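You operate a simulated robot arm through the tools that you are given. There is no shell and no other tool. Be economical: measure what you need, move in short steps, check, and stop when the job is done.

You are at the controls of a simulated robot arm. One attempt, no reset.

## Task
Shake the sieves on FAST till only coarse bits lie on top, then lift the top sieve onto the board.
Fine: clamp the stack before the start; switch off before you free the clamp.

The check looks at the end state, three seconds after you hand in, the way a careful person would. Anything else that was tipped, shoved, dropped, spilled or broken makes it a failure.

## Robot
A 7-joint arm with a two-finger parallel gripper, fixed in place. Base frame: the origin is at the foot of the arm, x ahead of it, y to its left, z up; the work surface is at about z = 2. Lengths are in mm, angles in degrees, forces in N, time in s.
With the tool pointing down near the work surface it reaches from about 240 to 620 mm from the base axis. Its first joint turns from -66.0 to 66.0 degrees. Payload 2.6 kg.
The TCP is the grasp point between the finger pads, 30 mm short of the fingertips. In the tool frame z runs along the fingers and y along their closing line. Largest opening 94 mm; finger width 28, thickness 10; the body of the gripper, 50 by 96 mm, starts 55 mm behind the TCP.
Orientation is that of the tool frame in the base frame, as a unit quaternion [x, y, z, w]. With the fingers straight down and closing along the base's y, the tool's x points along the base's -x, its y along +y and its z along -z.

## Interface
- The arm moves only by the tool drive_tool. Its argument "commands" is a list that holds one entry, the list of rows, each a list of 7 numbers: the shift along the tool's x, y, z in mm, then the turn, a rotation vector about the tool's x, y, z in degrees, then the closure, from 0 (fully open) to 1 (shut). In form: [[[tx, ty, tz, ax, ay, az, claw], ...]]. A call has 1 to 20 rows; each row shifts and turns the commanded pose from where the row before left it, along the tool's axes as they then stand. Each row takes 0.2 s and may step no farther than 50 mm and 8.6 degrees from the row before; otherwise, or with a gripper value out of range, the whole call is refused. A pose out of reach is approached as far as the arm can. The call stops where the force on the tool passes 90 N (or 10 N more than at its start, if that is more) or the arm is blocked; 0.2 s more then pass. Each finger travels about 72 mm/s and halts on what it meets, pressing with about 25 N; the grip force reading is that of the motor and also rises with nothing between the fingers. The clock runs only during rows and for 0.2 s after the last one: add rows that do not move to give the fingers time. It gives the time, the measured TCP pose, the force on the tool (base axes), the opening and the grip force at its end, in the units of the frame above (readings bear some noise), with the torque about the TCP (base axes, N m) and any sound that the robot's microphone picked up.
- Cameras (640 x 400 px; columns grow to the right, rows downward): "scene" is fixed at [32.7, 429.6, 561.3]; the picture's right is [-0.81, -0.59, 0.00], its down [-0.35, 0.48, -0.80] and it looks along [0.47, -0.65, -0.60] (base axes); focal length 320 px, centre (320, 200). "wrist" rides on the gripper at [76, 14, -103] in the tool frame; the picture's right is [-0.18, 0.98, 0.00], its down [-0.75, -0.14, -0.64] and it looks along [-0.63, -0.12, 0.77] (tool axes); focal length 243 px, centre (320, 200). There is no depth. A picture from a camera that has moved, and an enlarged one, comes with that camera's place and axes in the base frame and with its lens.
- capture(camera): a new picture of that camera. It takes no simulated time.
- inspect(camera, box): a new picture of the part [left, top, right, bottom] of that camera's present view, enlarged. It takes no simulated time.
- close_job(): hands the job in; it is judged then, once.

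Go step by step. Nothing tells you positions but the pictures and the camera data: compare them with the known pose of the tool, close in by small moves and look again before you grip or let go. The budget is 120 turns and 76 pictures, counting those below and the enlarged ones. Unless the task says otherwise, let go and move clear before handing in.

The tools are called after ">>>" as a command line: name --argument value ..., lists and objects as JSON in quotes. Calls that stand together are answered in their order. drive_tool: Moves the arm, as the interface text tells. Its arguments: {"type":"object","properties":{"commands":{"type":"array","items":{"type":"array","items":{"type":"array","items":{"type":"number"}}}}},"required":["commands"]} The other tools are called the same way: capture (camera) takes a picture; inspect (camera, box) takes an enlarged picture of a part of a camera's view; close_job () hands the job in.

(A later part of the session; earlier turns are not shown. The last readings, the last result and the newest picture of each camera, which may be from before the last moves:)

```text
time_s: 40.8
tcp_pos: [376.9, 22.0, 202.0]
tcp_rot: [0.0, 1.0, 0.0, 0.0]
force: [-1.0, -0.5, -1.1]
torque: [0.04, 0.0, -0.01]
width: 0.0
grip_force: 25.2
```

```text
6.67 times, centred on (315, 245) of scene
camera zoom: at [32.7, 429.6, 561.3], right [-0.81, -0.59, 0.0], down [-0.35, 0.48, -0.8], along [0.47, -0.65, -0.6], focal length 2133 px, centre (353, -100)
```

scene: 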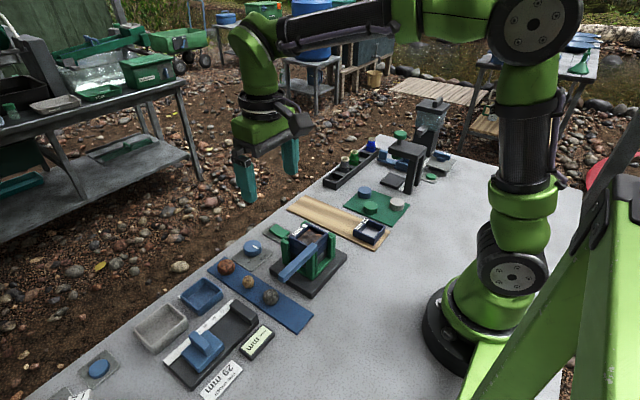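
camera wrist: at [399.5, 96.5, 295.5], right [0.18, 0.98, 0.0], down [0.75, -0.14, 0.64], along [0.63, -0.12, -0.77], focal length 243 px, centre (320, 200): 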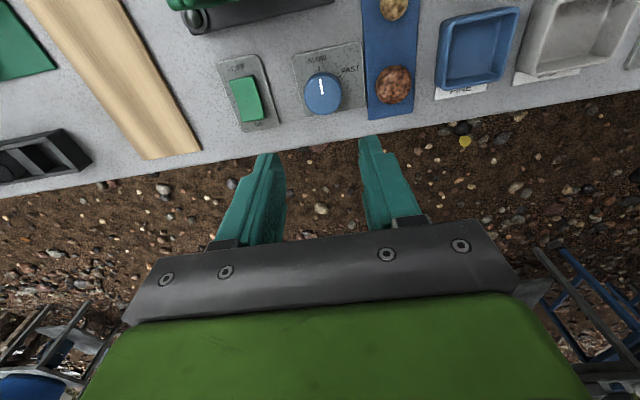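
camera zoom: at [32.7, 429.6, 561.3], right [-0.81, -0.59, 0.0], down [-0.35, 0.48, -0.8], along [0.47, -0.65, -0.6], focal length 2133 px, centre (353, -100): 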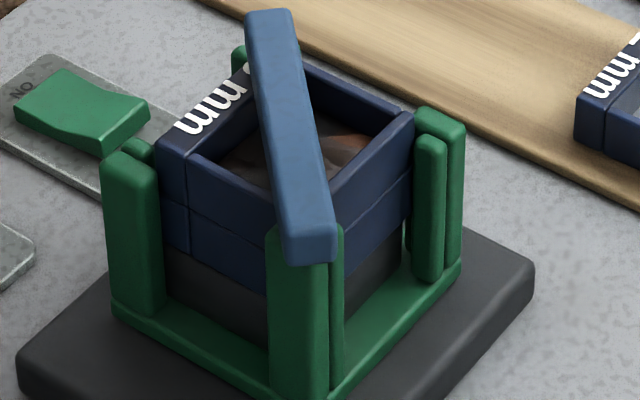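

Possibly still settling slightly. Running 4 s more.

>>> drive_tool --commands '[[[0, 0, 0, 0, 0, 0, 1], [0, 0, 0, 0, 0, 0, 1], [0, 0, 0, 0, 0, 0, 1], [0, 0, 0, 0, 0, 0, 1], [0, 0, 0, 0, 0, 0, 1], [0, 0, 0, 0, 0, 0, 1], [0, 0, 0, 0, 0, 0, 1], [0, 0, 0, 0, 0, 0, 1], [0, 0, 0, 0, 0, 0, 1], [0, 0, 0, 0, 0, 0, 1], [0, 0, 0, 0, 0, 0, 1], [0, 0, 0, 0, 0, 0, 1], [0, 0, 0, 0, 0, 0, 1], [0, 0, 0, 0, 0, 0, 1], [0, 0, 0, 0, 0, 0, 1], [0, 0, 0, 0, 0, 0, 1], [0, 0, 0, 0, 0, 0, 1], [0, 0, 0, 0, 0, 0, 1], [0, 0, 0, 0, 0, 0, 1], [0, 0, 0, 0, 0, 0, 1]]]'

>>> drive_tool --commands '[[[0, 0, 0, 0, 0, 0, 1], [0, 0, 0, 0, 0, 0, 1], [0, 0, 0, 0, 0, 0, 1], [0, 0, 0, 0, 0, 0, 1], [0, 0, 0, 0, 0, 0, 1], [0, 0, 0, 0, 0, 0, 1], [0, 0, 0, 0, 0, 0, 1], [0, 0, 0, 0, 0, 0, 1], [0, 0, 0, 0, 0, 0, 1], [0, 0, 0, 0, 0, 0, 1], [0, 0, 0, 0, 0, 0, 1], [0, 0, 0, 0, 0, 0, 1], [0, 0, 0, 0, 0, 0, 1], [0, 0, 0, 0, 0, 0, 1], [0, 0, 0, 0, 0, 0, 1], [0, 0, 0, 0, 0, 0, 1], [0, 0, 0, 0, 0, 0, 1], [0, 0, 0, 0, 0, 0, 1], [0, 0, 0, 0, 0, 0, 1], [0, 0, 0, 0, 0, 0, 1]]]'

>>> inspect --camera "wrist" --box '[270, 20, 370, 110]'

>>> inspect --camera "scene" --box '[280, 215, 350, 275]'

```text
time_s: 45.0
tcp_pos: [376.1, 20.5, 202.4]
tcp_rot: [0.001, 1.0, 0.0, 0.0]
force: [0.9, 0.4, -0.2]
torque: [-0.05, -0.01, -0.01]
width: 0.0
grip_force: 25.5
```

```text
time_s: 49.2
tcp_pos: [375.8, 23.5, 202.3]
tcp_rot: [0.0, 1.0, -0.001, 0.001]
force: [-0.1, -0.6, 0.1]
torque: [-0.02, 0.0, 0.01]
width: 0.1
grip_force: 25.6
```

```text
4.44 times, centred on (320, 65) of wrist
camera zoom: at [300.9, 35.5, 304.5], right [0.18, 0.98, 0.0], down [0.75, -0.14, 0.64], along [0.63, -0.12, -0.77], focal length 1078 px, centre (320, 800)
```

zoom: 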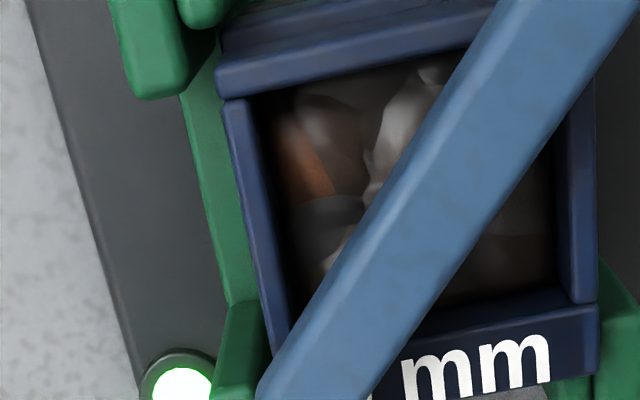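

```text
6.67 times, centred on (315, 245) of scene
camera zoom: at [32.7, 429.6, 561.3], right [-0.81, -0.59, 0.0], down [-0.35, 0.48, -0.8], along [0.47, -0.65, -0.6], focal length 2133 px, centre (353, -100)
```

zoom: 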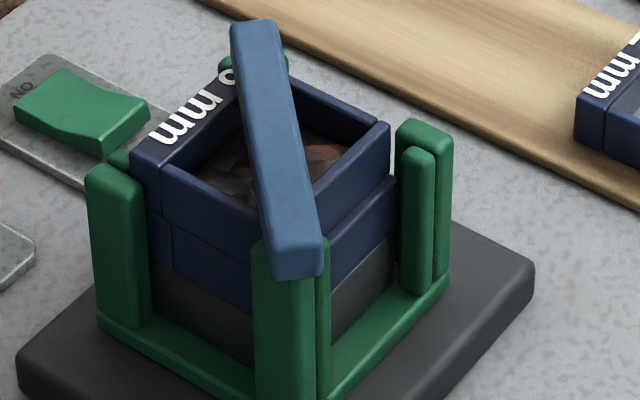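

The level and pattern no longer change: screening is finished. Going to the switch's OFF end with the tool turned 90° so the camera stays clear of the lever.

>>> drive_tool --commands '[[[-39, -10, 0, 0, 0, 0, 1], [-38, -10, 0, 0, 0, 0, 1], [0, 0, 0, 0, 0, 8.18, 1], [0, 0, 0, 0, 0, 8.18, 1], [0, 0, 0, 0, 0, 8.18, 1], [0, 0, 0, 0, 0, 8.18, 1], [0, 0, 0, 0, 0, 8.18, 1], [0, 0, 0, 0, 0, 8.18, 1], [0, 0, 0, 0, 0, 8.18, 1], [0, 0, 0, 0, 0, 8.18, 1], [0, 0, 0, 0, 0, 8.18, 1], [0, 0, 0, 0, 0, 8.18, 1], [0, 0, 0, 0, 0, 8.18, 1], [0, 0, 45, 0, 0, 0, 1], [0, 0, 45, 0, 0, 0, 1], [0, 0, 45, 0, 0, 0, 1], [0, 0, 0, 0, 0, 0, 1]]]'

>>> inspect --camera "scene" --box '[210, 160, 350, 280]'

>>> inspect --camera "wrist" --box '[200, 60, 440, 240]'

```text
time_s: 52.8
tcp_pos: [455.4, 1.5, 60.9]
tcp_rot: [0.707, 0.707, 0.0, 0.0]
force: [0.4, 0.4, 0.6]
torque: [-0.02, 0.01, -0.02]
width: 0.0
grip_force: 24.8
```

```text
3.33 times, centred on (280, 220) of scene
camera zoom: at [32.7, 429.6, 561.3], right [-0.81, -0.59, 0.0], down [-0.35, 0.48, -0.8], along [0.47, -0.65, -0.6], focal length 1067 px, centre (453, 133)
```

zoom: 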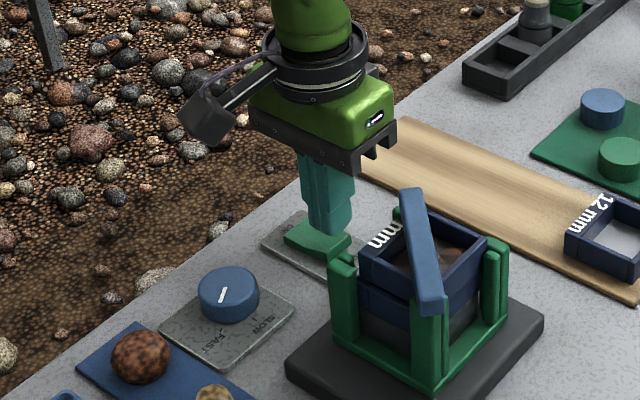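

```text
2.22 times, centred on (320, 150) of wrist
camera zoom: at [470.4, 76.6, 163.9], right [0.98, -0.18, 0.0], down [-0.14, -0.75, 0.64], along [-0.12, -0.63, -0.77], focal length 539 px, centre (320, 311)
```

zoom: 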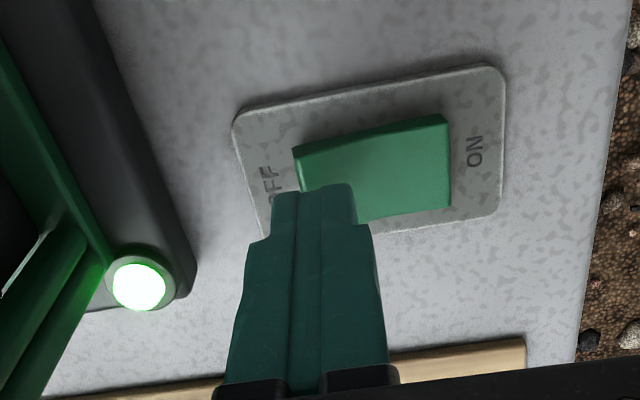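

Over the OFF end; pressing down.

>>> drive_tool --commands '[[[0, 0, 9, 0, 0, 0, 1], [0, 0, 4, 0, 0, 0, 1], [0, 0, 3, 0, 0, 0, 1], [0, 0, 2, 0, 0, 0, 1], [0, 0, 2, 0, 0, 0, 1]]]'

>>> inspect --camera "wrist" --box '[200, 60, 440, 240]'

```text
time_s: 54.0
tcp_pos: [454.3, 2.4, 45.1]
tcp_rot: [0.706, 0.708, 0.0, 0.0]
force: [-0.1, -0.5, -1.0]
torque: [-0.02, 0.01, -0.01]
width: 0.2
grip_force: 24.7
```

```text
2.22 times, centred on (320, 150) of wrist
camera zoom: at [469.9, 78.4, 147.1], right [0.98, -0.18, 0.0], down [-0.14, -0.75, 0.64], along [-0.12, -0.63, -0.77], focal length 539 px, centre (320, 311)
```

zoom: 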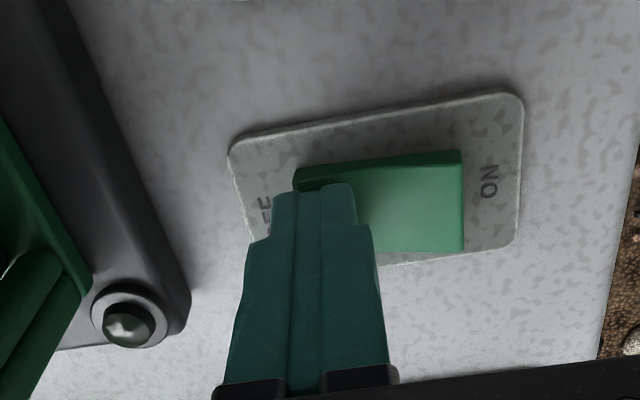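

Off; lamp dark. Lifting, turning back and looking at the stack at rest.

>>> drive_tool --commands '[[[0, 0, -30, 0, 0, 0, 1], [0, 0, -45, 0, 0, 0, 1], [0, 0, -45, 0, 0, 0, 1], [0, 0, -35, 0, 0, -8.18, 1], [0, 0, 0, 0, 0, -8.18, 1], [0, 0, 0, 0, 0, -8.18, 1], [0, 0, 0, 0, 0, -8.18, 1], [0, 0, 0, 0, 0, -8.18, 1], [0, 0, 0, 0, 0, -8.18, 1], [0, 0, 0, 0, 0, -8.18, 1], [0, 0, 0, 0, 0, -8.18, 1], [0, 0, 0, 0, 0, -8.18, 1], [0, 0, 0, 0, 0, -8.18, 1], [0, 0, 0, 0, 0, -8.18, 1], [25, 0, 0, 0, 0, 0, 1], [25, 0, 0, 0, 0, 0, 1], [25, 0, 0, 0, 0, 0, 1], [0, 0, 0, 0, 0, 0, 1]]]'

>>> inspect --camera "wrist" --box '[250, 10, 400, 120]'

>>> inspect --camera "scene" --box '[280, 215, 350, 275]'

```text
time_s: 57.8
tcp_pos: [378.9, 2.9, 201.9]
tcp_rot: [0.0, 1.0, 0.0, 0.0]
force: [-0.5, 0.1, 0.8]
torque: [0.0, 0.02, -0.02]
width: 0.0
grip_force: 25.2
```

```text
3.64 times, centred on (325, 65) of wrist
camera zoom: at [303.2, 15.5, 302.3], right [0.18, 0.98, 0.0], down [0.75, -0.14, 0.64], along [0.63, -0.12, -0.77], focal length 882 px, centre (302, 691)
```

zoom: 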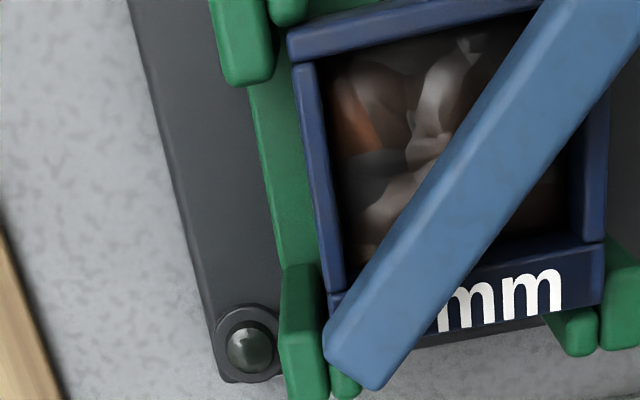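

```text
6.67 times, centred on (315, 245) of scene
camera zoom: at [32.7, 429.6, 561.3], right [-0.81, -0.59, 0.0], down [-0.35, 0.48, -0.8], along [0.47, -0.65, -0.6], focal length 2133 px, centre (353, -100)
```

zoom: 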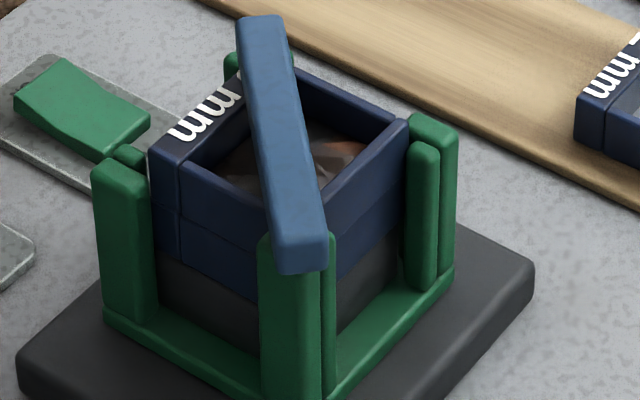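

All at rest and still clamped, with power off. Now the fingers go to the −y side of the bar to swing it back.

>>> drive_tool --commands '[[[42, -3, 0, 0, 0, 0, 1], [0, 0, 30, 0, 0, 0, 1], [0, 0, 25, 0, 0, 0, 1], [0, 0, 0, 0, 0, 0, 1]]]'

>>> inspect --camera "scene" --box '[260, 190, 370, 280]'

```text
time_s: 58.8
tcp_pos: [338.8, -1.5, 146.0]
tcp_rot: [0.0, 1.0, -0.001, 0.0]
force: [-0.3, 1.5, 0.3]
torque: [-0.01, 0.01, -0.01]
width: 0.0
grip_force: 25.2
```

```text
4.44 times, centred on (315, 235) of scene
camera zoom: at [32.7, 429.6, 561.3], right [-0.81, -0.59, 0.0], down [-0.35, 0.48, -0.8], along [0.47, -0.65, -0.6], focal length 1422 px, centre (342, 44)
```

zoom: 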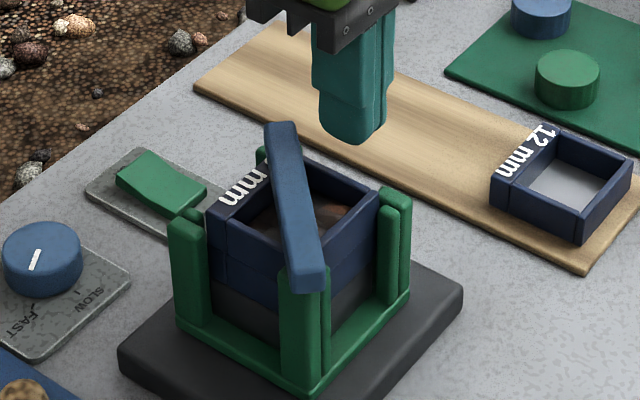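

>>> drive_tool --commands '[[[0, 0, 12, 0, 0, 0, 1], [-5, 5, 0, 0, 0, 0, 1], [-5, 5, 0, 0, 0, 0, 1], [-8, 8, 0, 0, 0, 0, 1], [-6.6, 8.5, 0, 0, 0, 0, 1], [-6.6, 8.5, 0, 0, 0, 0, 1], [-4, 10, 0, 0, 0, 0, 1], [-4, 10.5, 0, 0, 0, 0, 1], [-1.5, 8, 0, 0, 0, 0, 1], [-1.5, 8, 0, 0, 0, 0, 1]]]'

>>> inspect --camera "scene" --box '[240, 190, 370, 290]'

```text
time_s: 61.0
tcp_pos: [378.8, 72.0, 132.2]
tcp_rot: [0.0, 1.0, 0.0, 0.0]
force: [-0.3, -0.7, -0.2]
torque: [0.03, -0.01, 0.0]
width: 0.0
grip_force: 24.3
```

```text
4.00 times, centred on (305, 240) of scene
camera zoom: at [32.7, 429.6, 561.3], right [-0.81, -0.59, 0.0], down [-0.35, 0.48, -0.8], along [0.47, -0.65, -0.6], focal length 1280 px, centre (380, 40)
```

zoom: 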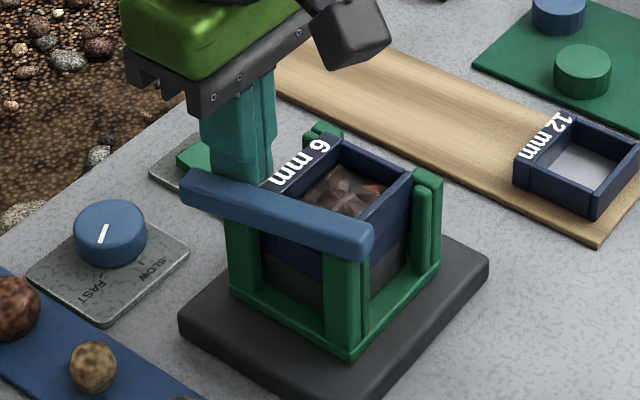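

Swinging on smoothly; completing the arc back to the start direction.

>>> drive_tool --commands '[[[-0.5, 8, 0, 0, 0, 0, 1], [-0.5, 8, 0, 0, 0, 0, 1], [2.5, 8.5, 0, 0, 0, 0, 1], [2.5, 8.5, 0, 0, 0, 0, 1], [5.5, 8, 0, 0, 0, 0, 1], [5.5, 8, 0, 0, 0, 0, 1], [7.5, 6.8, 0, 0, 0, 0, 1], [7.5, 6.8, 0, 0, 0, 0, 1], [9, 4.2, 0, 0, 0, 0, 1], [9, 4.2, 0, 0, 0, 0, 1]]]'

>>> drive_tool --commands '[[[-8, 0, 0, 0, 0, 0, 1], [0, 0, -40, 0, 0, 0, 1], [0, -20, -40, 0, 0, 0, 0.3], [-20, -45, 0, 0, 0, 0, 0], [-20, -45, 0, 0, 0, 0, 0], [0, 0, 0, 0, 0, 0, 0]]]'

>>> inspect --camera "scene" --box '[240, 190, 370, 290]'

>>> inspect --camera "wrist" --box '[230, 0, 420, 130]'

```text
time_s: 63.2
tcp_pos: [333.3, 141.3, 133.0]
tcp_rot: [0.0, 1.0, 0.0, 0.0]
force: [-0.4, -0.9, 1.0]
torque: [0.0, -0.03, -0.01]
width: 0.0
grip_force: 24.8
```

```text
time_s: 64.6
tcp_pos: [379.5, 33.3, 210.6]
tcp_rot: [-0.001, 1.0, 0.0, 0.001]
force: [-0.5, -0.4, 0.3]
torque: [0.01, 0.03, -0.01]
width: 94.2
grip_force: 0.0
```

```text
4.00 times, centred on (305, 240) of scene
camera zoom: at [32.7, 429.6, 561.3], right [-0.81, -0.59, 0.0], down [-0.35, 0.48, -0.8], along [0.47, -0.65, -0.6], focal length 1280 px, centre (380, 40)
```

zoom: 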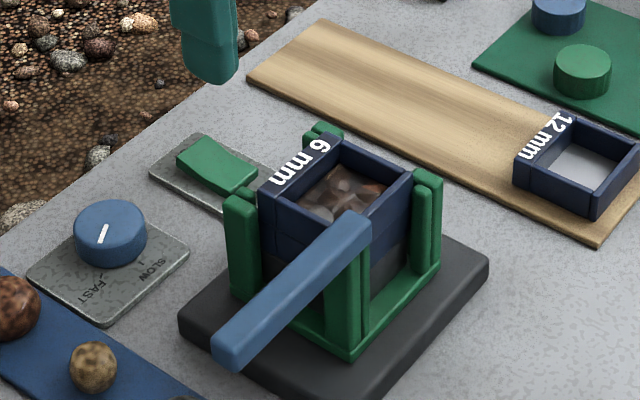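

```text
3.08 times, centred on (325, 65) of wrist
camera zoom: at [305.2, 47.5, 312.6], right [0.18, 0.98, 0.0], down [0.75, -0.14, 0.64], along [0.63, -0.12, -0.77], focal length 746 px, centre (305, 615)
```

zoom: 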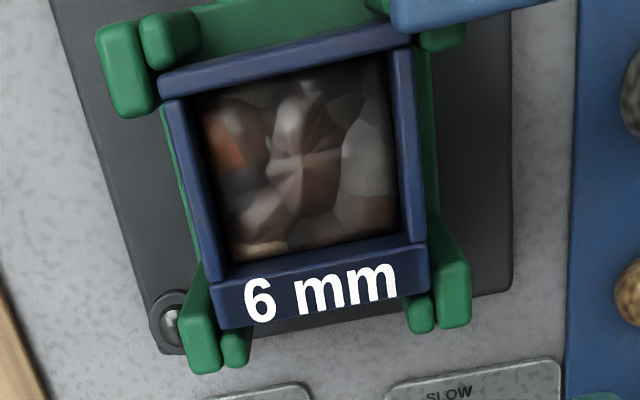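

>>> inspect --camera "wrist" --box '[280, 10, 365, 85]'

>>> inspect --camera "scene" --box '[300, 218, 350, 258]'

```text
5.33 times, centred on (322, 48) of wrist
camera zoom: at [305.2, 47.5, 312.6], right [0.18, 0.98, 0.0], down [0.75, -0.14, 0.64], along [0.63, -0.12, -0.77], focal length 1294 px, centre (307, 1013)
```

zoom: 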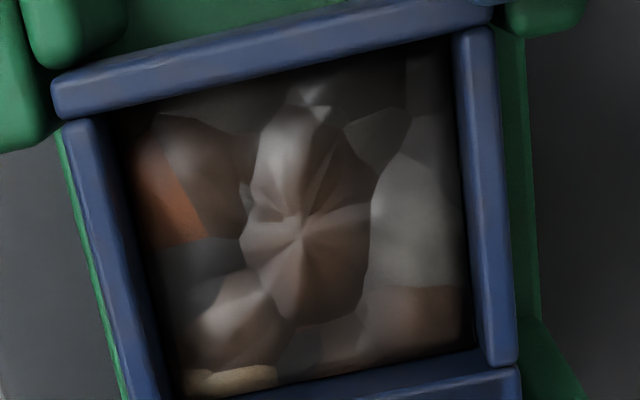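

```text
10.00 times, centred on (325, 238) of scene
camera zoom: at [32.7, 429.6, 561.3], right [-0.81, -0.59, 0.0], down [-0.35, 0.48, -0.8], along [0.47, -0.65, -0.6], focal length 3200 px, centre (270, -180)
```

zoom: 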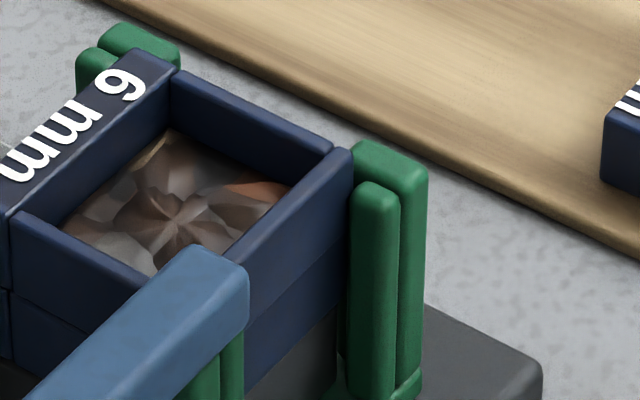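

The bar is back at its open position and the coarse stones remain. The top sieve spans about x 316–373, y 9.5–69, rim z ≈ 97; I'll hover astride it over the gap between the posts (x ≈ 341).

>>> drive_tool --commands '[[[19, 3, 0, 0, 0, 0, 0], [19.5, 3, 0, 0, 0, 0, 0], [0, 0, 40, 0, 0, 0, 0], [0, 0, 30, 0, 0, 0, 0], [0, 0, 0, 0, 0, 0, 0]]]'

>>> inspect --camera "wrist" --box '[180, 60, 460, 250]'

>>> inspect --camera "scene" --box '[250, 180, 370, 280]'

```text
time_s: 65.8
tcp_pos: [340.9, 40.1, 141.0]
tcp_rot: [0.0, 1.0, 0.0, 0.0]
force: [0.1, 0.9, -0.3]
torque: [0.01, -0.03, 0.02]
width: 94.1
grip_force: 0.1
```

```text
2.11 times, centred on (320, 155) of wrist
camera zoom: at [265.1, 52.2, 242.5], right [0.18, 0.98, 0.0], down [0.75, -0.14, 0.64], along [0.63, -0.12, -0.77], focal length 511 px, centre (320, 295)
```

zoom: 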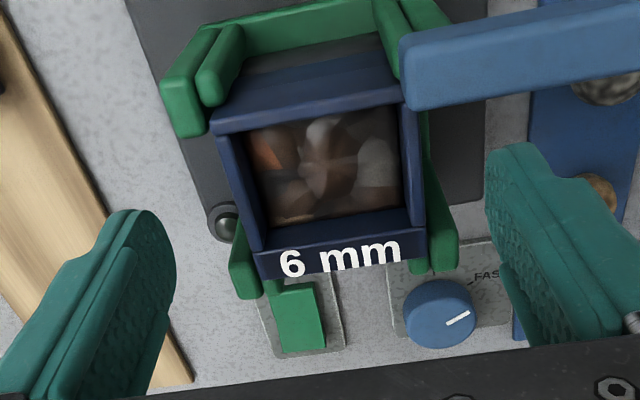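

```text
4.00 times, centred on (310, 230) of scene
camera zoom: at [32.7, 429.6, 561.3], right [-0.81, -0.59, 0.0], down [-0.35, 0.48, -0.8], along [0.47, -0.65, -0.6], focal length 1280 px, centre (360, 80)
```

zoom: 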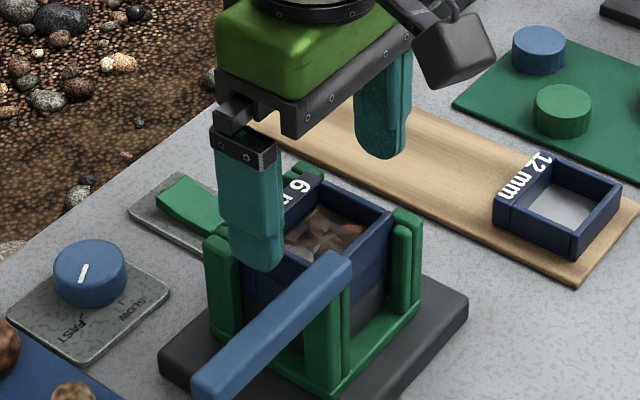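

>>> inspect --camera "wrist" --box '[345, 120, 405, 200]'

>>> inspect --camera "wrist" --box '[250, 65, 330, 205]'

```text
5.00 times, centred on (375, 160) of wrist
camera zoom: at [265.1, 52.2, 242.5], right [0.18, 0.98, 0.0], down [0.75, -0.14, 0.64], along [0.63, -0.12, -0.77], focal length 1213 px, centre (45, 400)
```

zoom: 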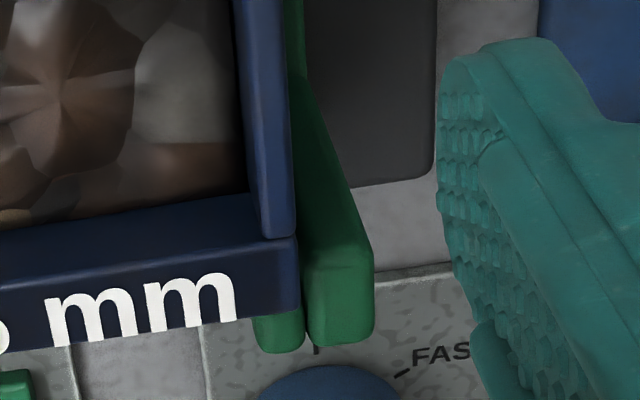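

```text
2.86 times, centred on (290, 135) of wrist
camera zoom: at [265.1, 52.2, 242.5], right [0.18, 0.98, 0.0], down [0.75, -0.14, 0.64], along [0.63, -0.12, -0.77], focal length 693 px, centre (406, 386)
```

zoom: 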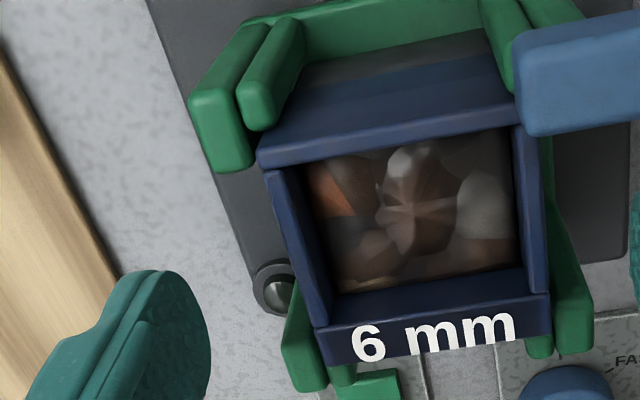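

The posts' tops begin at x ≈ 372 and end at ≈ 319, so there's a 50 mm gap. Shifting 4 mm to the sieve's centre and lowering to rim depth.

>>> drive_tool --commands '[[[-4, -1, 0, 0, 0, 0, 0], [0, 0, 15, 0, 0, 0, 0], [0, 0, 15, 0, 0, 0, 0], [0, 0, 0, 0, 0, 0, 0]]]'

>>> inspect --camera "scene" --box '[270, 200, 360, 280]'

>>> inspect --camera "wrist" --box '[180, 60, 460, 250]'

```text
time_s: 66.8
tcp_pos: [344.2, 36.9, 111.4]
tcp_rot: [-0.001, 1.0, 0.0, 0.0]
force: [-0.2, 0.3, -0.6]
torque: [0.02, -0.02, 0.02]
width: 93.9
grip_force: 0.0
```

```text
5.00 times, centred on (315, 240) of scene
camera zoom: at [32.7, 429.6, 561.3], right [-0.81, -0.59, 0.0], down [-0.35, 0.48, -0.8], along [0.47, -0.65, -0.6], focal length 1600 px, centre (345, 0)
```

zoom: 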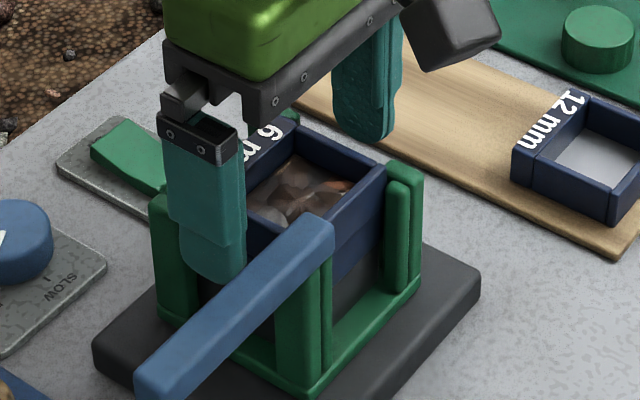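

```text
2.11 times, centred on (320, 155) of wrist
camera zoom: at [269.5, 50.6, 213.7], right [0.18, 0.98, 0.0], down [0.75, -0.14, 0.64], along [0.63, -0.12, -0.77], focal length 511 px, centre (320, 295)
```

zoom: 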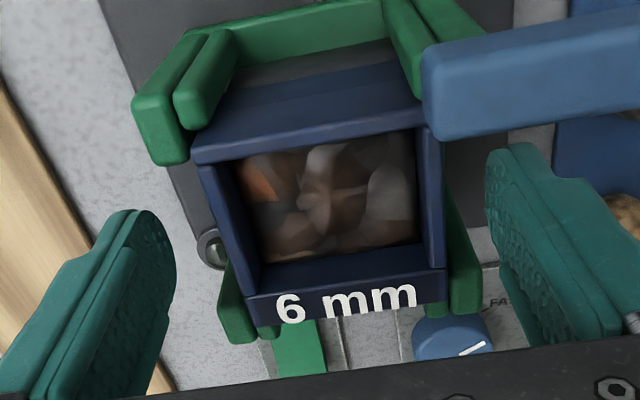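

Finger tips at z ≈ 81, within the top tier. Closing.

>>> drive_tool --commands '[[[0, 1, 0, 0, 0, 0, 0.3], [0, 0, 0, 0, 0, 0, 0.5], [0, 0, 0, 0, 0, 0, 0.6], [0, 0, 0, 0, 0, 0, 0.6], [0, 0, 0, 0, 0, 0, 0.6]]]'

>>> inspect --camera "scene" --box '[270, 200, 360, 280]'

```text
time_s: 68.0
tcp_pos: [344.9, 39.2, 112.2]
tcp_rot: [0.0, 1.0, 0.0, 0.0]
force: [-0.6, 0.0, 0.3]
torque: [-0.03, -0.02, 0.0]
width: 59.1
grip_force: 24.9
```

```text
5.00 times, centred on (315, 240) of scene
camera zoom: at [32.7, 429.6, 561.3], right [-0.81, -0.59, 0.0], down [-0.35, 0.48, -0.8], along [0.47, -0.65, -0.6], focal length 1600 px, centre (345, 0)
```

zoom: 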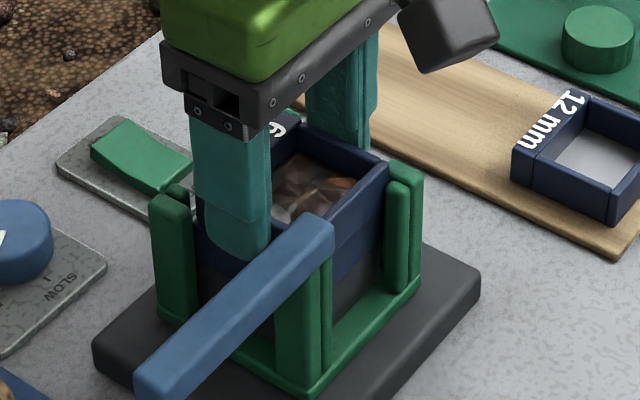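

Gripped at 59 mm. A small test lift, watching the lever corner.

>>> drive_tool --commands '[[[0, 0, -3, 0, 0, 0, 0.6], [0, 0, -3, 0, 0, 0, 0.6], [0, 0, 0, 0, 0, 0, 0.6]]]'

>>> inspect --camera "scene" --box '[270, 200, 360, 280]'

>>> inspect --camera "wrist" --box '[240, 60, 440, 200]'

```text
time_s: 68.8
tcp_pos: [344.6, 37.7, 118.4]
tcp_rot: [0.0, 1.0, 0.0, -0.001]
force: [1.2, -0.6, -15.0]
torque: [-0.32, -0.39, 0.04]
width: 59.1
grip_force: 24.6
```

```text
5.00 times, centred on (315, 240) of scene
camera zoom: at [32.8, 429.6, 561.3], right [-0.81, -0.59, 0.0], down [-0.35, 0.48, -0.8], along [0.47, -0.65, -0.6], focal length 1600 px, centre (345, 0)
```

zoom: 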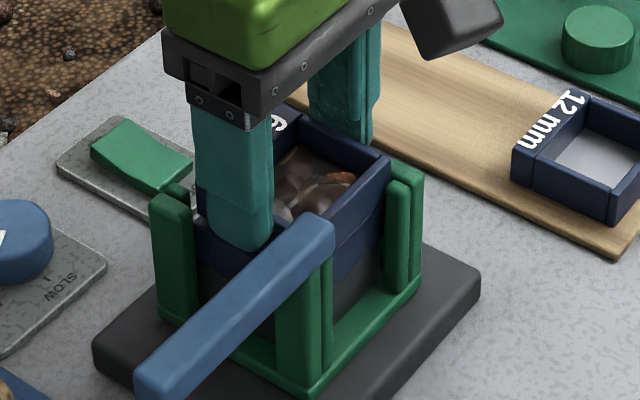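

```text
2.86 times, centred on (340, 130) of wrist
camera zoom: at [268.6, 51.7, 220.0], right [0.18, 0.98, 0.0], down [0.76, -0.14, 0.64], along [0.63, -0.12, -0.77], focal length 693 px, centre (263, 400)
```

zoom: 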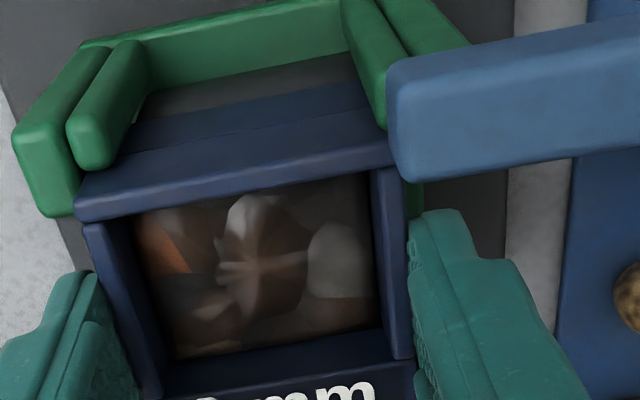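

The reaction points at the lever corner: the bar still overlaps the rim by a hair. Lowering back, releasing, and pushing the bar further open.

>>> drive_tool --commands '[[[0, 0, 3, 0, 0, 0, 0.6], [0, 0, 3, 0, 0, 0, 0.6], [0, 0, 0, 0, 0, 0, 0.6], [0, 0, 0, 0, 0, 0, 0.3], [0, 0, 0, 0, 0, 0, 0], [0, 0, 0, 0, 0, 0, 0], [0, 0, 0, 0, 0, 0, 0], [0, 0, -30, 0, 0, 0, 0], [0, 0, -30, 0, 0, 0, 0.5], [0, 0, 0, 0, 0, 0, 1], [0, 0, 0, 0, 0, 0, 1]]]'

>>> inspect --camera "scene" --box '[270, 200, 360, 280]'

>>> inspect --camera "wrist" --box '[240, 60, 440, 200]'

```text
time_s: 71.2
tcp_pos: [345.1, 42.1, 174.3]
tcp_rot: [-0.001, 1.0, 0.001, -0.001]
force: [0.7, 0.7, 0.4]
torque: [0.01, -0.01, 0.04]
width: 0.0
grip_force: 14.9
```

```text
5.00 times, centred on (315, 240) of scene
camera zoom: at [32.7, 429.6, 561.3], right [-0.81, -0.59, 0.0], down [-0.35, 0.48, -0.8], along [0.47, -0.65, -0.6], focal length 1600 px, centre (345, 0)
```

zoom: 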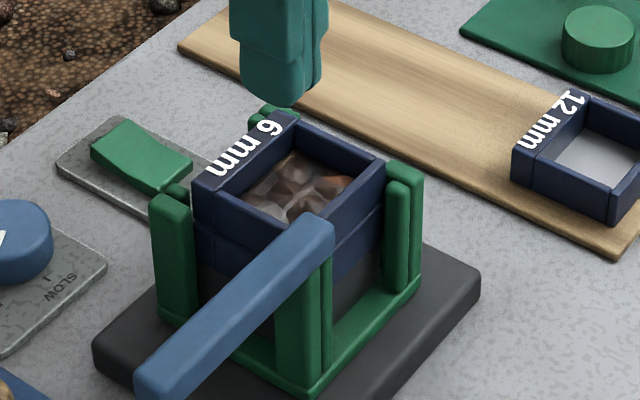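

```text
2.86 times, centred on (340, 130) of wrist
camera zoom: at [269.9, 55.4, 277.3], right [0.18, 0.98, 0.0], down [0.75, -0.14, 0.64], along [0.63, -0.12, -0.77], focal length 693 px, centre (263, 400)
```

zoom: 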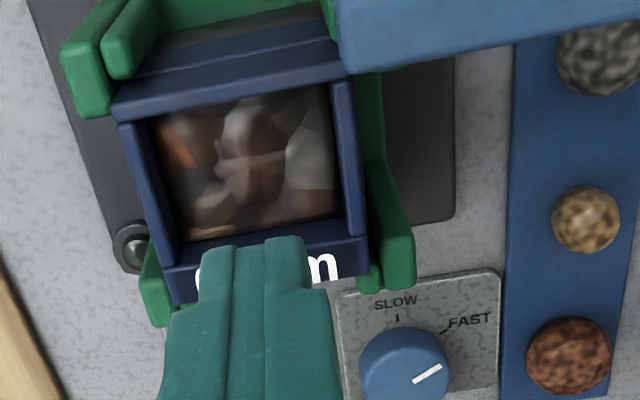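

>>> drive_tool --commands '[[[0, 35, 0, 0, 0, 0, 1], [0, 35, 0, 0, 0, 0, 1], [0, 31, 0, 0, 0, 0, 1], [0, 0, 20, 0, 0, 0, 1], [0, 0, 20, 0, 0, 0, 1], [8, 0, 0, 0, 0, 0, 1], [6, 0, 0, 0, 0, 0, 1], [5, 0, 0, 0, 0, 0, 1], [4, 0, 0, 0, 0, 0, 1]]]'

>>> inspect --camera "scene" --box '[260, 200, 370, 290]'

```text
time_s: 73.2
tcp_pos: [329.3, 139.3, 135.2]
tcp_rot: [-0.002, 1.0, 0.001, 0.01]
force: [38.4, 1.2, -10.1]
torque: [-0.29, -0.84, 0.06]
width: 0.2
grip_force: 25.3
```

```text
4.44 times, centred on (315, 245) of scene
camera zoom: at [32.8, 429.6, 561.3], right [-0.81, -0.59, 0.0], down [-0.35, 0.48, -0.8], along [0.47, -0.65, -0.6], focal length 1422 px, centre (342, 0)
```

zoom: 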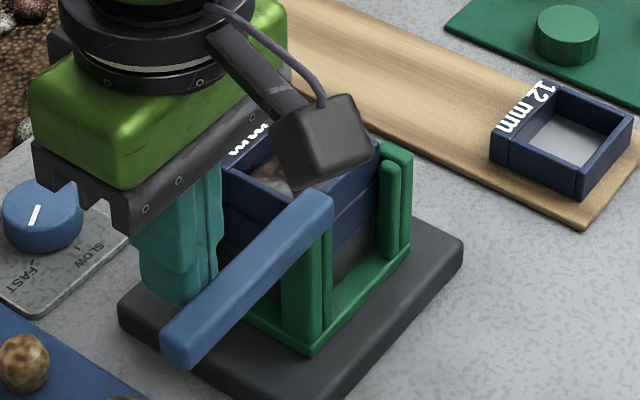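

The bar hits its stop at 90°. Backing off and viewing lever versus rim closely from above.

>>> drive_tool --commands '[[[-8, 0, 0, 0, 0, 0, 1], [-5, 0, -40, 0, 0, 0, 1], [0, -30, -30, 0, 0, 0, 0.5], [-25, -30, 0, 0, 0, 0, 0], [0, -20, 0, 0, 0, 0, 0], [0, -20, 0, 0, 0, 0, 0], [0, 0, 0, 0, 0, 0, 0]]]'

>>> inspect --camera "wrist" --box '[270, 0, 390, 100]'

>>> inspect --camera "scene" --box '[280, 215, 350, 275]'

```text
time_s: 74.8
tcp_pos: [358.9, 39.9, 203.6]
tcp_rot: [0.0, 1.0, 0.0, 0.0]
force: [0.1, 0.2, -0.5]
torque: [-0.04, 0.0, 0.02]
width: 94.0
grip_force: 0.1
```

```text
4.00 times, centred on (330, 50) of wrist
camera zoom: at [283.6, 52.9, 304.4], right [0.18, 0.98, 0.0], down [0.75, -0.14, 0.64], along [0.63, -0.12, -0.77], focal length 970 px, centre (280, 800)
```

zoom: 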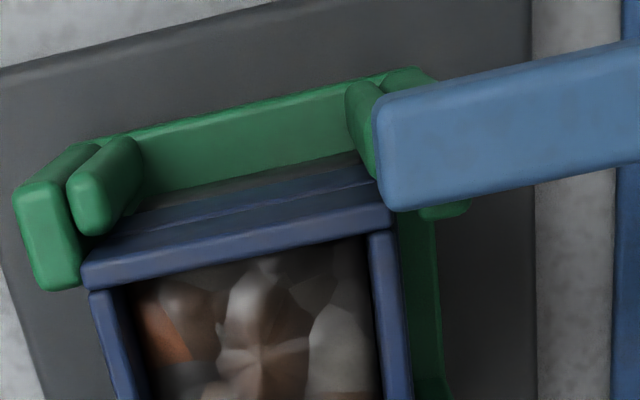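

```text
6.67 times, centred on (315, 245) of scene
camera zoom: at [32.7, 429.6, 561.3], right [-0.81, -0.59, 0.0], down [-0.35, 0.48, -0.8], along [0.47, -0.65, -0.6], focal length 2133 px, centre (353, -100)
```

zoom: 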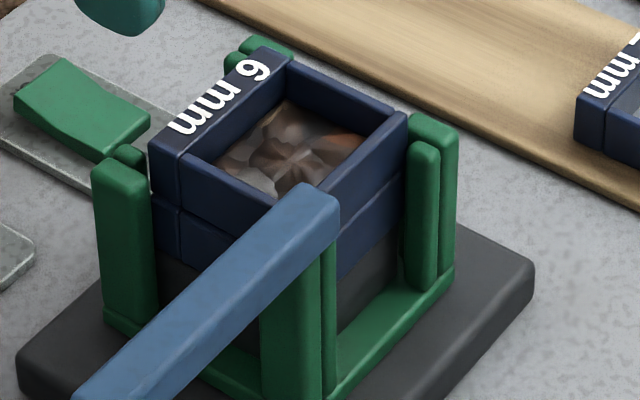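

Lever edge x ≈ 315, sieve edge x ≈ 316: now just clear. I'll regrip, ease the sieve about 2 mm away from the lever (+x), and test the lift again.

>>> drive_tool --commands '[[[14, -1, 30, 0, 0, 0, 0], [0, 0, 30, 0, 0, 0, 0], [0, 0, 17, 0, 0, 0, 0], [0, 0, 15, 0, 0, 0, 0], [0, 0, 0, 0, 0, 0, 0.3], [0, 0, 0, 0, 0, 0, 0.5], [0, 0, 0, 0, 0, 0, 0.6], [0, 0, 0, 0, 0, 0, 0.6], [0, 0, 0, 0, 0, 0, 0.6]]]'

>>> drive_tool --commands '[[[-1, 0, 0, 0, 0, 0, 0.6], [-1, 0, 0, 0, 0, 0, 0.6], [0, 0, 0, 0, 0, 0, 0.6]]]'

```text
time_s: 76.8
tcp_pos: [344.4, 39.3, 110.4]
tcp_rot: [0.0, 1.0, -0.001, 0.0]
force: [-0.8, -1.0, 0.2]
torque: [0.01, -0.01, 0.04]
width: 59.2
grip_force: 24.6
```

```text
time_s: 77.6
tcp_pos: [346.1, 39.0, 112.1]
tcp_rot: [0.0, 1.0, 0.0, -0.001]
force: [-4.6, -0.4, 0.6]
torque: [-0.04, 0.06, -0.05]
width: 58.9
grip_force: 25.3
```

Slid about 2 mm with 4.6 N. Test lift.

>>> drive_tool --commands '[[[0, 0, -2, 0, 0, 0, 0.6], [0, 0, -2, 0, 0, 0, 0.6], [0, 0, 0, 0, 0, 0, 0.6]]]'

>>> inspect --camera "wrist" --box '[260, 60, 400, 180]'

```text
time_s: 78.4
tcp_pos: [346.4, 37.1, 115.8]
tcp_rot: [0.0, 1.0, 0.0, -0.002]
force: [-10.7, 0.4, -3.9]
torque: [0.0, 0.41, 0.01]
width: 59.1
grip_force: 25.4
```

```text
3.33 times, centred on (330, 120) of wrist
camera zoom: at [271.5, 52.4, 217.9], right [0.18, 0.98, 0.0], down [0.76, -0.14, 0.64], along [0.63, -0.12, -0.77], focal length 809 px, centre (287, 467)
```

zoom: 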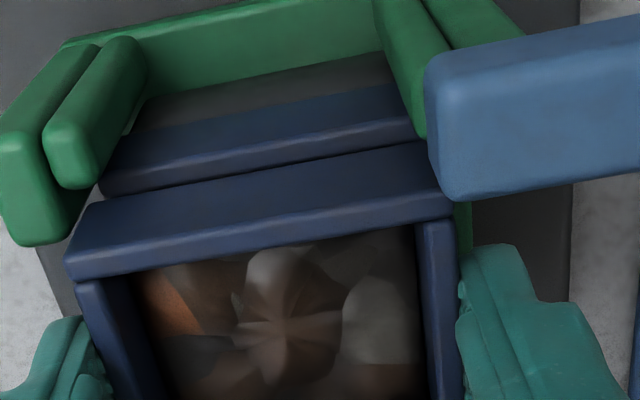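

The sieve is free of the lever now (weight ≈ 4 N); it presses the far posts slightly, so I ease back 0.7 mm and keep lifting.

>>> drive_tool --commands '[[[0.7, 0, -2, 0, 0, 0, 0.6], [0, 0, -3, 0, 0, 0, 0.6], [0, 0, -3, 0, 0, 0, 0.6], [0, 0, 0, 0, 0, 0, 0.6]]]'

>>> inspect --camera "scene" --box '[270, 200, 360, 280]'

>>> inspect --camera "wrist" --box '[230, 60, 430, 220]'

```text
time_s: 79.4
tcp_pos: [346.5, 38.1, 123.4]
tcp_rot: [0.001, 1.0, 0.0, -0.001]
force: [-13.5, 0.4, -4.4]
torque: [0.03, 0.54, 0.05]
width: 59.1
grip_force: 25.0
```

```text
5.00 times, centred on (315, 240) of scene
camera zoom: at [32.7, 429.6, 561.3], right [-0.81, -0.59, 0.0], down [-0.35, 0.48, -0.8], along [0.47, -0.65, -0.6], focal length 1600 px, centre (345, 0)
```

zoom: 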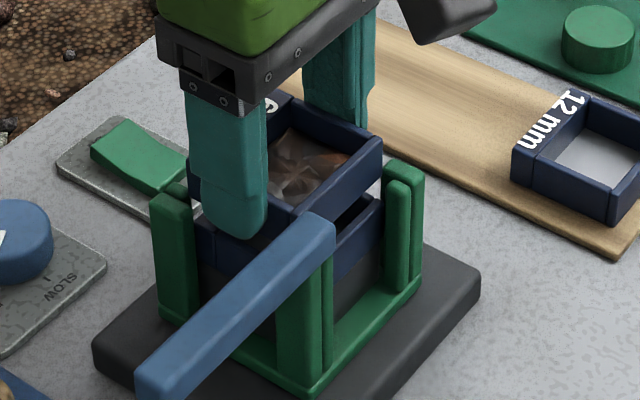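

```text
2.50 times, centred on (330, 140) of wrist
camera zoom: at [271.4, 51.7, 225.3], right [0.18, 0.98, 0.0], down [0.76, -0.14, 0.64], along [0.63, -0.12, -0.77], focal length 606 px, centre (295, 350)
```

zoom: 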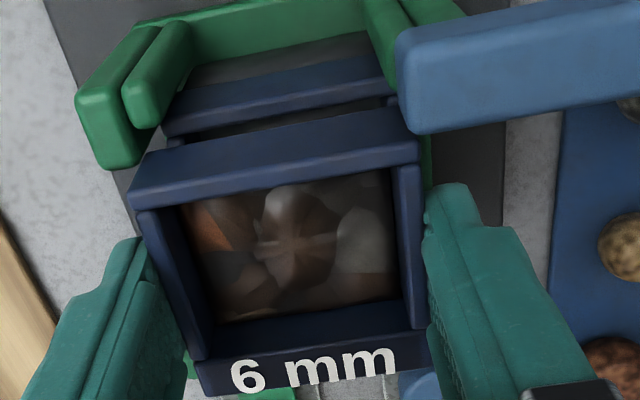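

Still pressing the far posts; easing back another 1.2 mm and lifting past their tops.

>>> drive_tool --commands '[[[1.2, 0, 0, 0, 0, 0, 0.6], [0, 0, -3, 0, 0, 0, 0.6], [0, 0, -3, 0, 0, 0, 0.6]]]'

```text
time_s: 80.2
tcp_pos: [347.5, 39.4, 130.1]
tcp_rot: [-0.001, 1.0, 0.0, 0.003]
force: [-0.3, -0.7, 0.5]
torque: [0.01, 0.0, 0.02]
width: 60.4
grip_force: 0.1
```

The grip reading dropped; checking at once.

>>> inspect --camera "scene" --box '[270, 200, 360, 280]'

>>> inspect --camera "wrist" --box '[230, 60, 430, 220]'

```text
5.00 times, centred on (315, 240) of scene
camera zoom: at [32.7, 429.6, 561.3], right [-0.81, -0.59, 0.0], down [-0.35, 0.48, -0.8], along [0.47, -0.65, -0.6], focal length 1600 px, centre (345, 0)
```

zoom: 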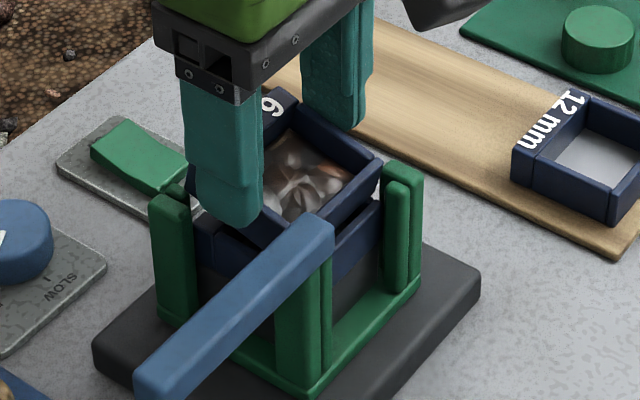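

```text
2.50 times, centred on (330, 140) of wrist
camera zoom: at [271.9, 52.0, 231.1], right [0.18, 0.98, 0.0], down [0.75, -0.14, 0.65], along [0.64, -0.12, -0.76], focal length 606 px, centre (295, 350)
```

zoom: 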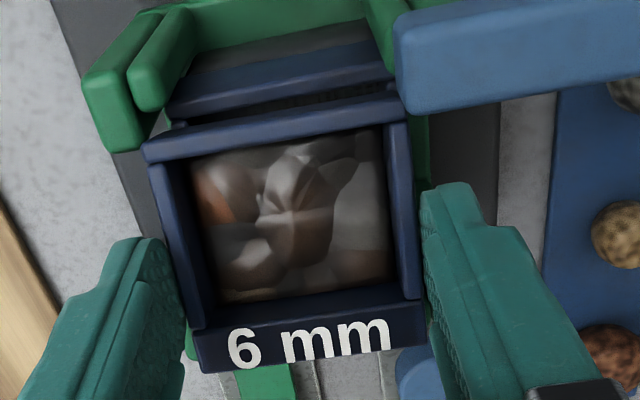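

The sieve slipped, its front caught on the far posts, tilted but lying in the cradle. I open slightly, let it rest and look.

>>> drive_tool --commands '[[[0, 0, 0, 0, 0, 0, 0.2]]]'

>>> inspect --camera "scene" --box '[280, 210, 350, 275]'

>>> inspect --camera "wrist" --box '[240, 60, 400, 220]'

```text
time_s: 80.6
tcp_pos: [346.8, 38.6, 128.7]
tcp_rot: [-0.002, 1.0, -0.001, 0.001]
force: [-0.5, -0.1, 0.5]
torque: [0.0, 0.02, 0.02]
width: 75.4
grip_force: 0.0
```

```text
6.15 times, centred on (315, 242) of scene
camera zoom: at [32.7, 429.6, 561.3], right [-0.81, -0.59, 0.0], down [-0.35, 0.48, -0.8], along [0.47, -0.65, -0.6], focal length 1969 px, centre (351, -62)
```

zoom: 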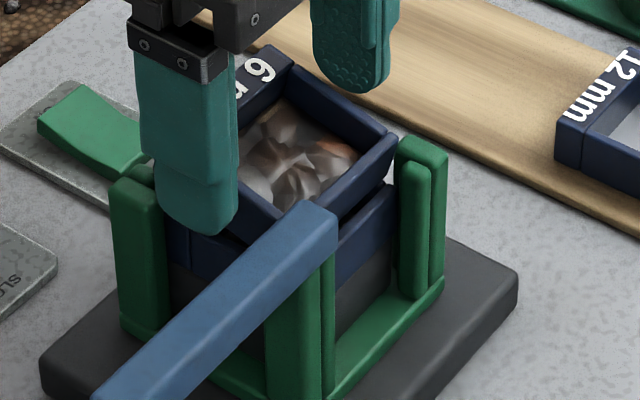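

```text
2.50 times, centred on (320, 140) of wrist
camera zoom: at [271.2, 52.3, 230.8], right [0.18, 0.98, 0.0], down [0.75, -0.14, 0.64], along [0.63, -0.12, -0.77], focal length 606 px, centre (320, 350)
```

zoom: 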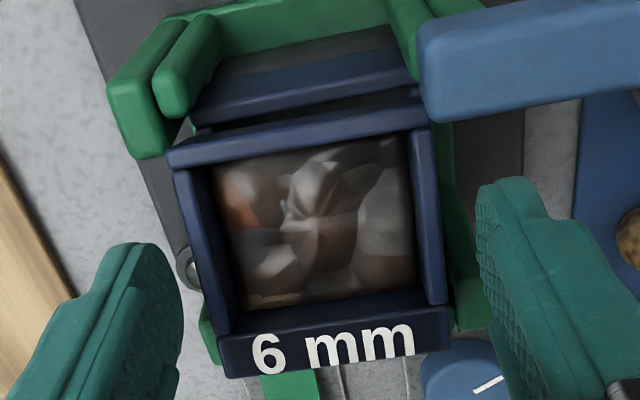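

It lies still: its front rests on the far posts (about 13° tilt), its rear edge is now 3 mm clear of the lever. I'll lower, match the tilt with the gripper, and regrip deeper.

>>> drive_tool --commands '[[[0, 0, 0, 0, -6.5, 0, 0.1], [0, 0, 0, 0, -6.5, 0, 0.1], [0, 0, 0, 0, 0, 0, 0.1]]]'

>>> drive_tool --commands '[[[-2, 0, 5, 0, 0, 0, 0.1], [-2, 0, 6, 0, 0, 0, 0.1], [0, 0, 3, 0, 0, 0, 0.1], [0, 0, 0, 0, 0, 0, 0.1]]]'

>>> inspect --camera "scene" --box '[270, 200, 360, 280]'

>>> inspect --camera "wrist" --box '[200, 60, 440, 240]'

```text
time_s: 81.4
tcp_pos: [346.7, 39.3, 129.8]
tcp_rot: [0.0, 0.993, 0.001, 0.115]
force: [0.3, 0.0, -0.2]
torque: [0.01, -0.04, -0.01]
width: 84.4
grip_force: 0.0
```

```text
time_s: 82.4
tcp_pos: [353.7, 39.4, 119.4]
tcp_rot: [-0.001, 0.993, 0.001, 0.114]
force: [-41.6, -1.2, 62.4]
torque: [2.69, 0.09, 1.72]
width: 84.2
grip_force: 0.1
```

```text
refused: no pictures are left
```

```text
refused: no pictures are left
```

No pictures are left, so I go by readings and the geometry measured. The +y fingertip touched the far post (x drifted to 354 while tilted); backing up and away to x ≈ 343.

>>> drive_tool --commands '[[[-1.1, 0, -5, 0, 0, 0, 0.1], [-1.1, 0, -5, 0, 0, 0, 0.1], [0, 0, 0, 0, 0, 0, 0.1]]]'

```text
time_s: 83.2
tcp_pos: [352.3, 38.9, 126.4]
tcp_rot: [0.0, 0.993, 0.0, 0.114]
force: [0.2, -1.5, 0.0]
torque: [-0.01, 0.01, 0.03]
width: 84.6
grip_force: 0.1
```

>>> drive_tool --commands '[[[5.1, 0, -1.2, 0, 0, 0, 0.1], [5.1, 0, -1.2, 0, 0, 0, 0.1], [1.25, 0, 5.3, 0, 0, 0, 0.1], [1.25, 0, 5.3, 0, 0, 0, 0.1], [0, 0, 0, 0, 0, 0, 0.1]]]'

```text
time_s: 84.4
tcp_pos: [342.7, 38.6, 116.4]
tcp_rot: [0.0, 0.994, 0.0, 0.113]
force: [-0.2, -0.6, 0.1]
torque: [0.0, 0.04, -0.01]
width: 84.4
grip_force: 0.1
```

Free of contact at (342.7, 38.6, 116). Closing gently and reading the width.

>>> drive_tool --commands '[[[0, 0, 0, 0, 0, 0, 0.3], [0, 0, 0, 0, 0, 0, 0.45], [0, 0, 0, 0, 0, 0, 0.6], [0, 0, 0, 0, 0, 0, 0.6], [0, 0, 0, 0, 0, 0, 0.6]]]'

```text
time_s: 85.6
tcp_pos: [341.7, 40.2, 117.1]
tcp_rot: [0.001, 0.994, -0.001, 0.113]
force: [-0.6, -0.6, -0.1]
torque: [-0.01, 0.0, 0.02]
width: 59.0
grip_force: 25.4
```

Gripping the sieve (59.0 mm). First +x 1.5 mm, then a 3 mm lift, with the force watched.

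>>> drive_tool --commands '[[[-1.5, 0, 0.3, 0, 0, 0, 0.6], [-0.7, 0, -2.9, 0, 0, 0, 0.6], [0, 0, 0, 0, 0, 0, 0.6]]]'

```text
time_s: 86.4
tcp_pos: [345.2, 38.7, 119.1]
tcp_rot: [-0.002, 0.994, 0.0, 0.113]
force: [0.4, 0.1, 0.7]
torque: [0.0, 0.0, 0.02]
width: 59.1
grip_force: 25.0
```

>>> drive_tool --commands '[[[-0.7, 0, -2.9, 0, 0, 0, 0.6], [-0.7, 0, -2.9, 0, 0, 0, 0.6], [0, 0, 0, 0, 0, 0, 0.6]]]'

```text
time_s: 87.2
tcp_pos: [345.0, 37.5, 125.5]
tcp_rot: [-0.001, 0.994, 0.0, 0.112]
force: [0.3, -0.7, -0.6]
torque: [0.0, 0.0, 0.01]
width: 58.9
grip_force: 25.2
```

>>> drive_tool --commands '[[[-1.4, 0, -5.8, 0, 0, 0, 0.6], [-1.4, 0, -5.8, 0, 0, 0, 0.6], [0, 0, 0, 0, 0, 0, 0.6], [0, 0, 0, 0, 0, 0, 0.6], [0, 0, 0, 0, 0, 0, 0.6]]]'

>>> drive_tool --commands '[[[0, 0, 0, 0, 0, 0, 0.6]]]'

```text
time_s: 88.4
tcp_pos: [344.0, 40.2, 136.3]
tcp_rot: [0.0, 0.994, 0.0, 0.113]
force: [1.0, -0.3, -0.7]
torque: [0.02, 0.02, 0.01]
width: 58.8
grip_force: 24.6
```

```text
time_s: 88.8
tcp_pos: [343.9, 37.8, 136.6]
tcp_rot: [0.0, 0.994, -0.001, 0.113]
force: [0.5, -0.5, -0.9]
torque: [0.0, 0.03, 0.02]
width: 58.9
grip_force: 25.0
```

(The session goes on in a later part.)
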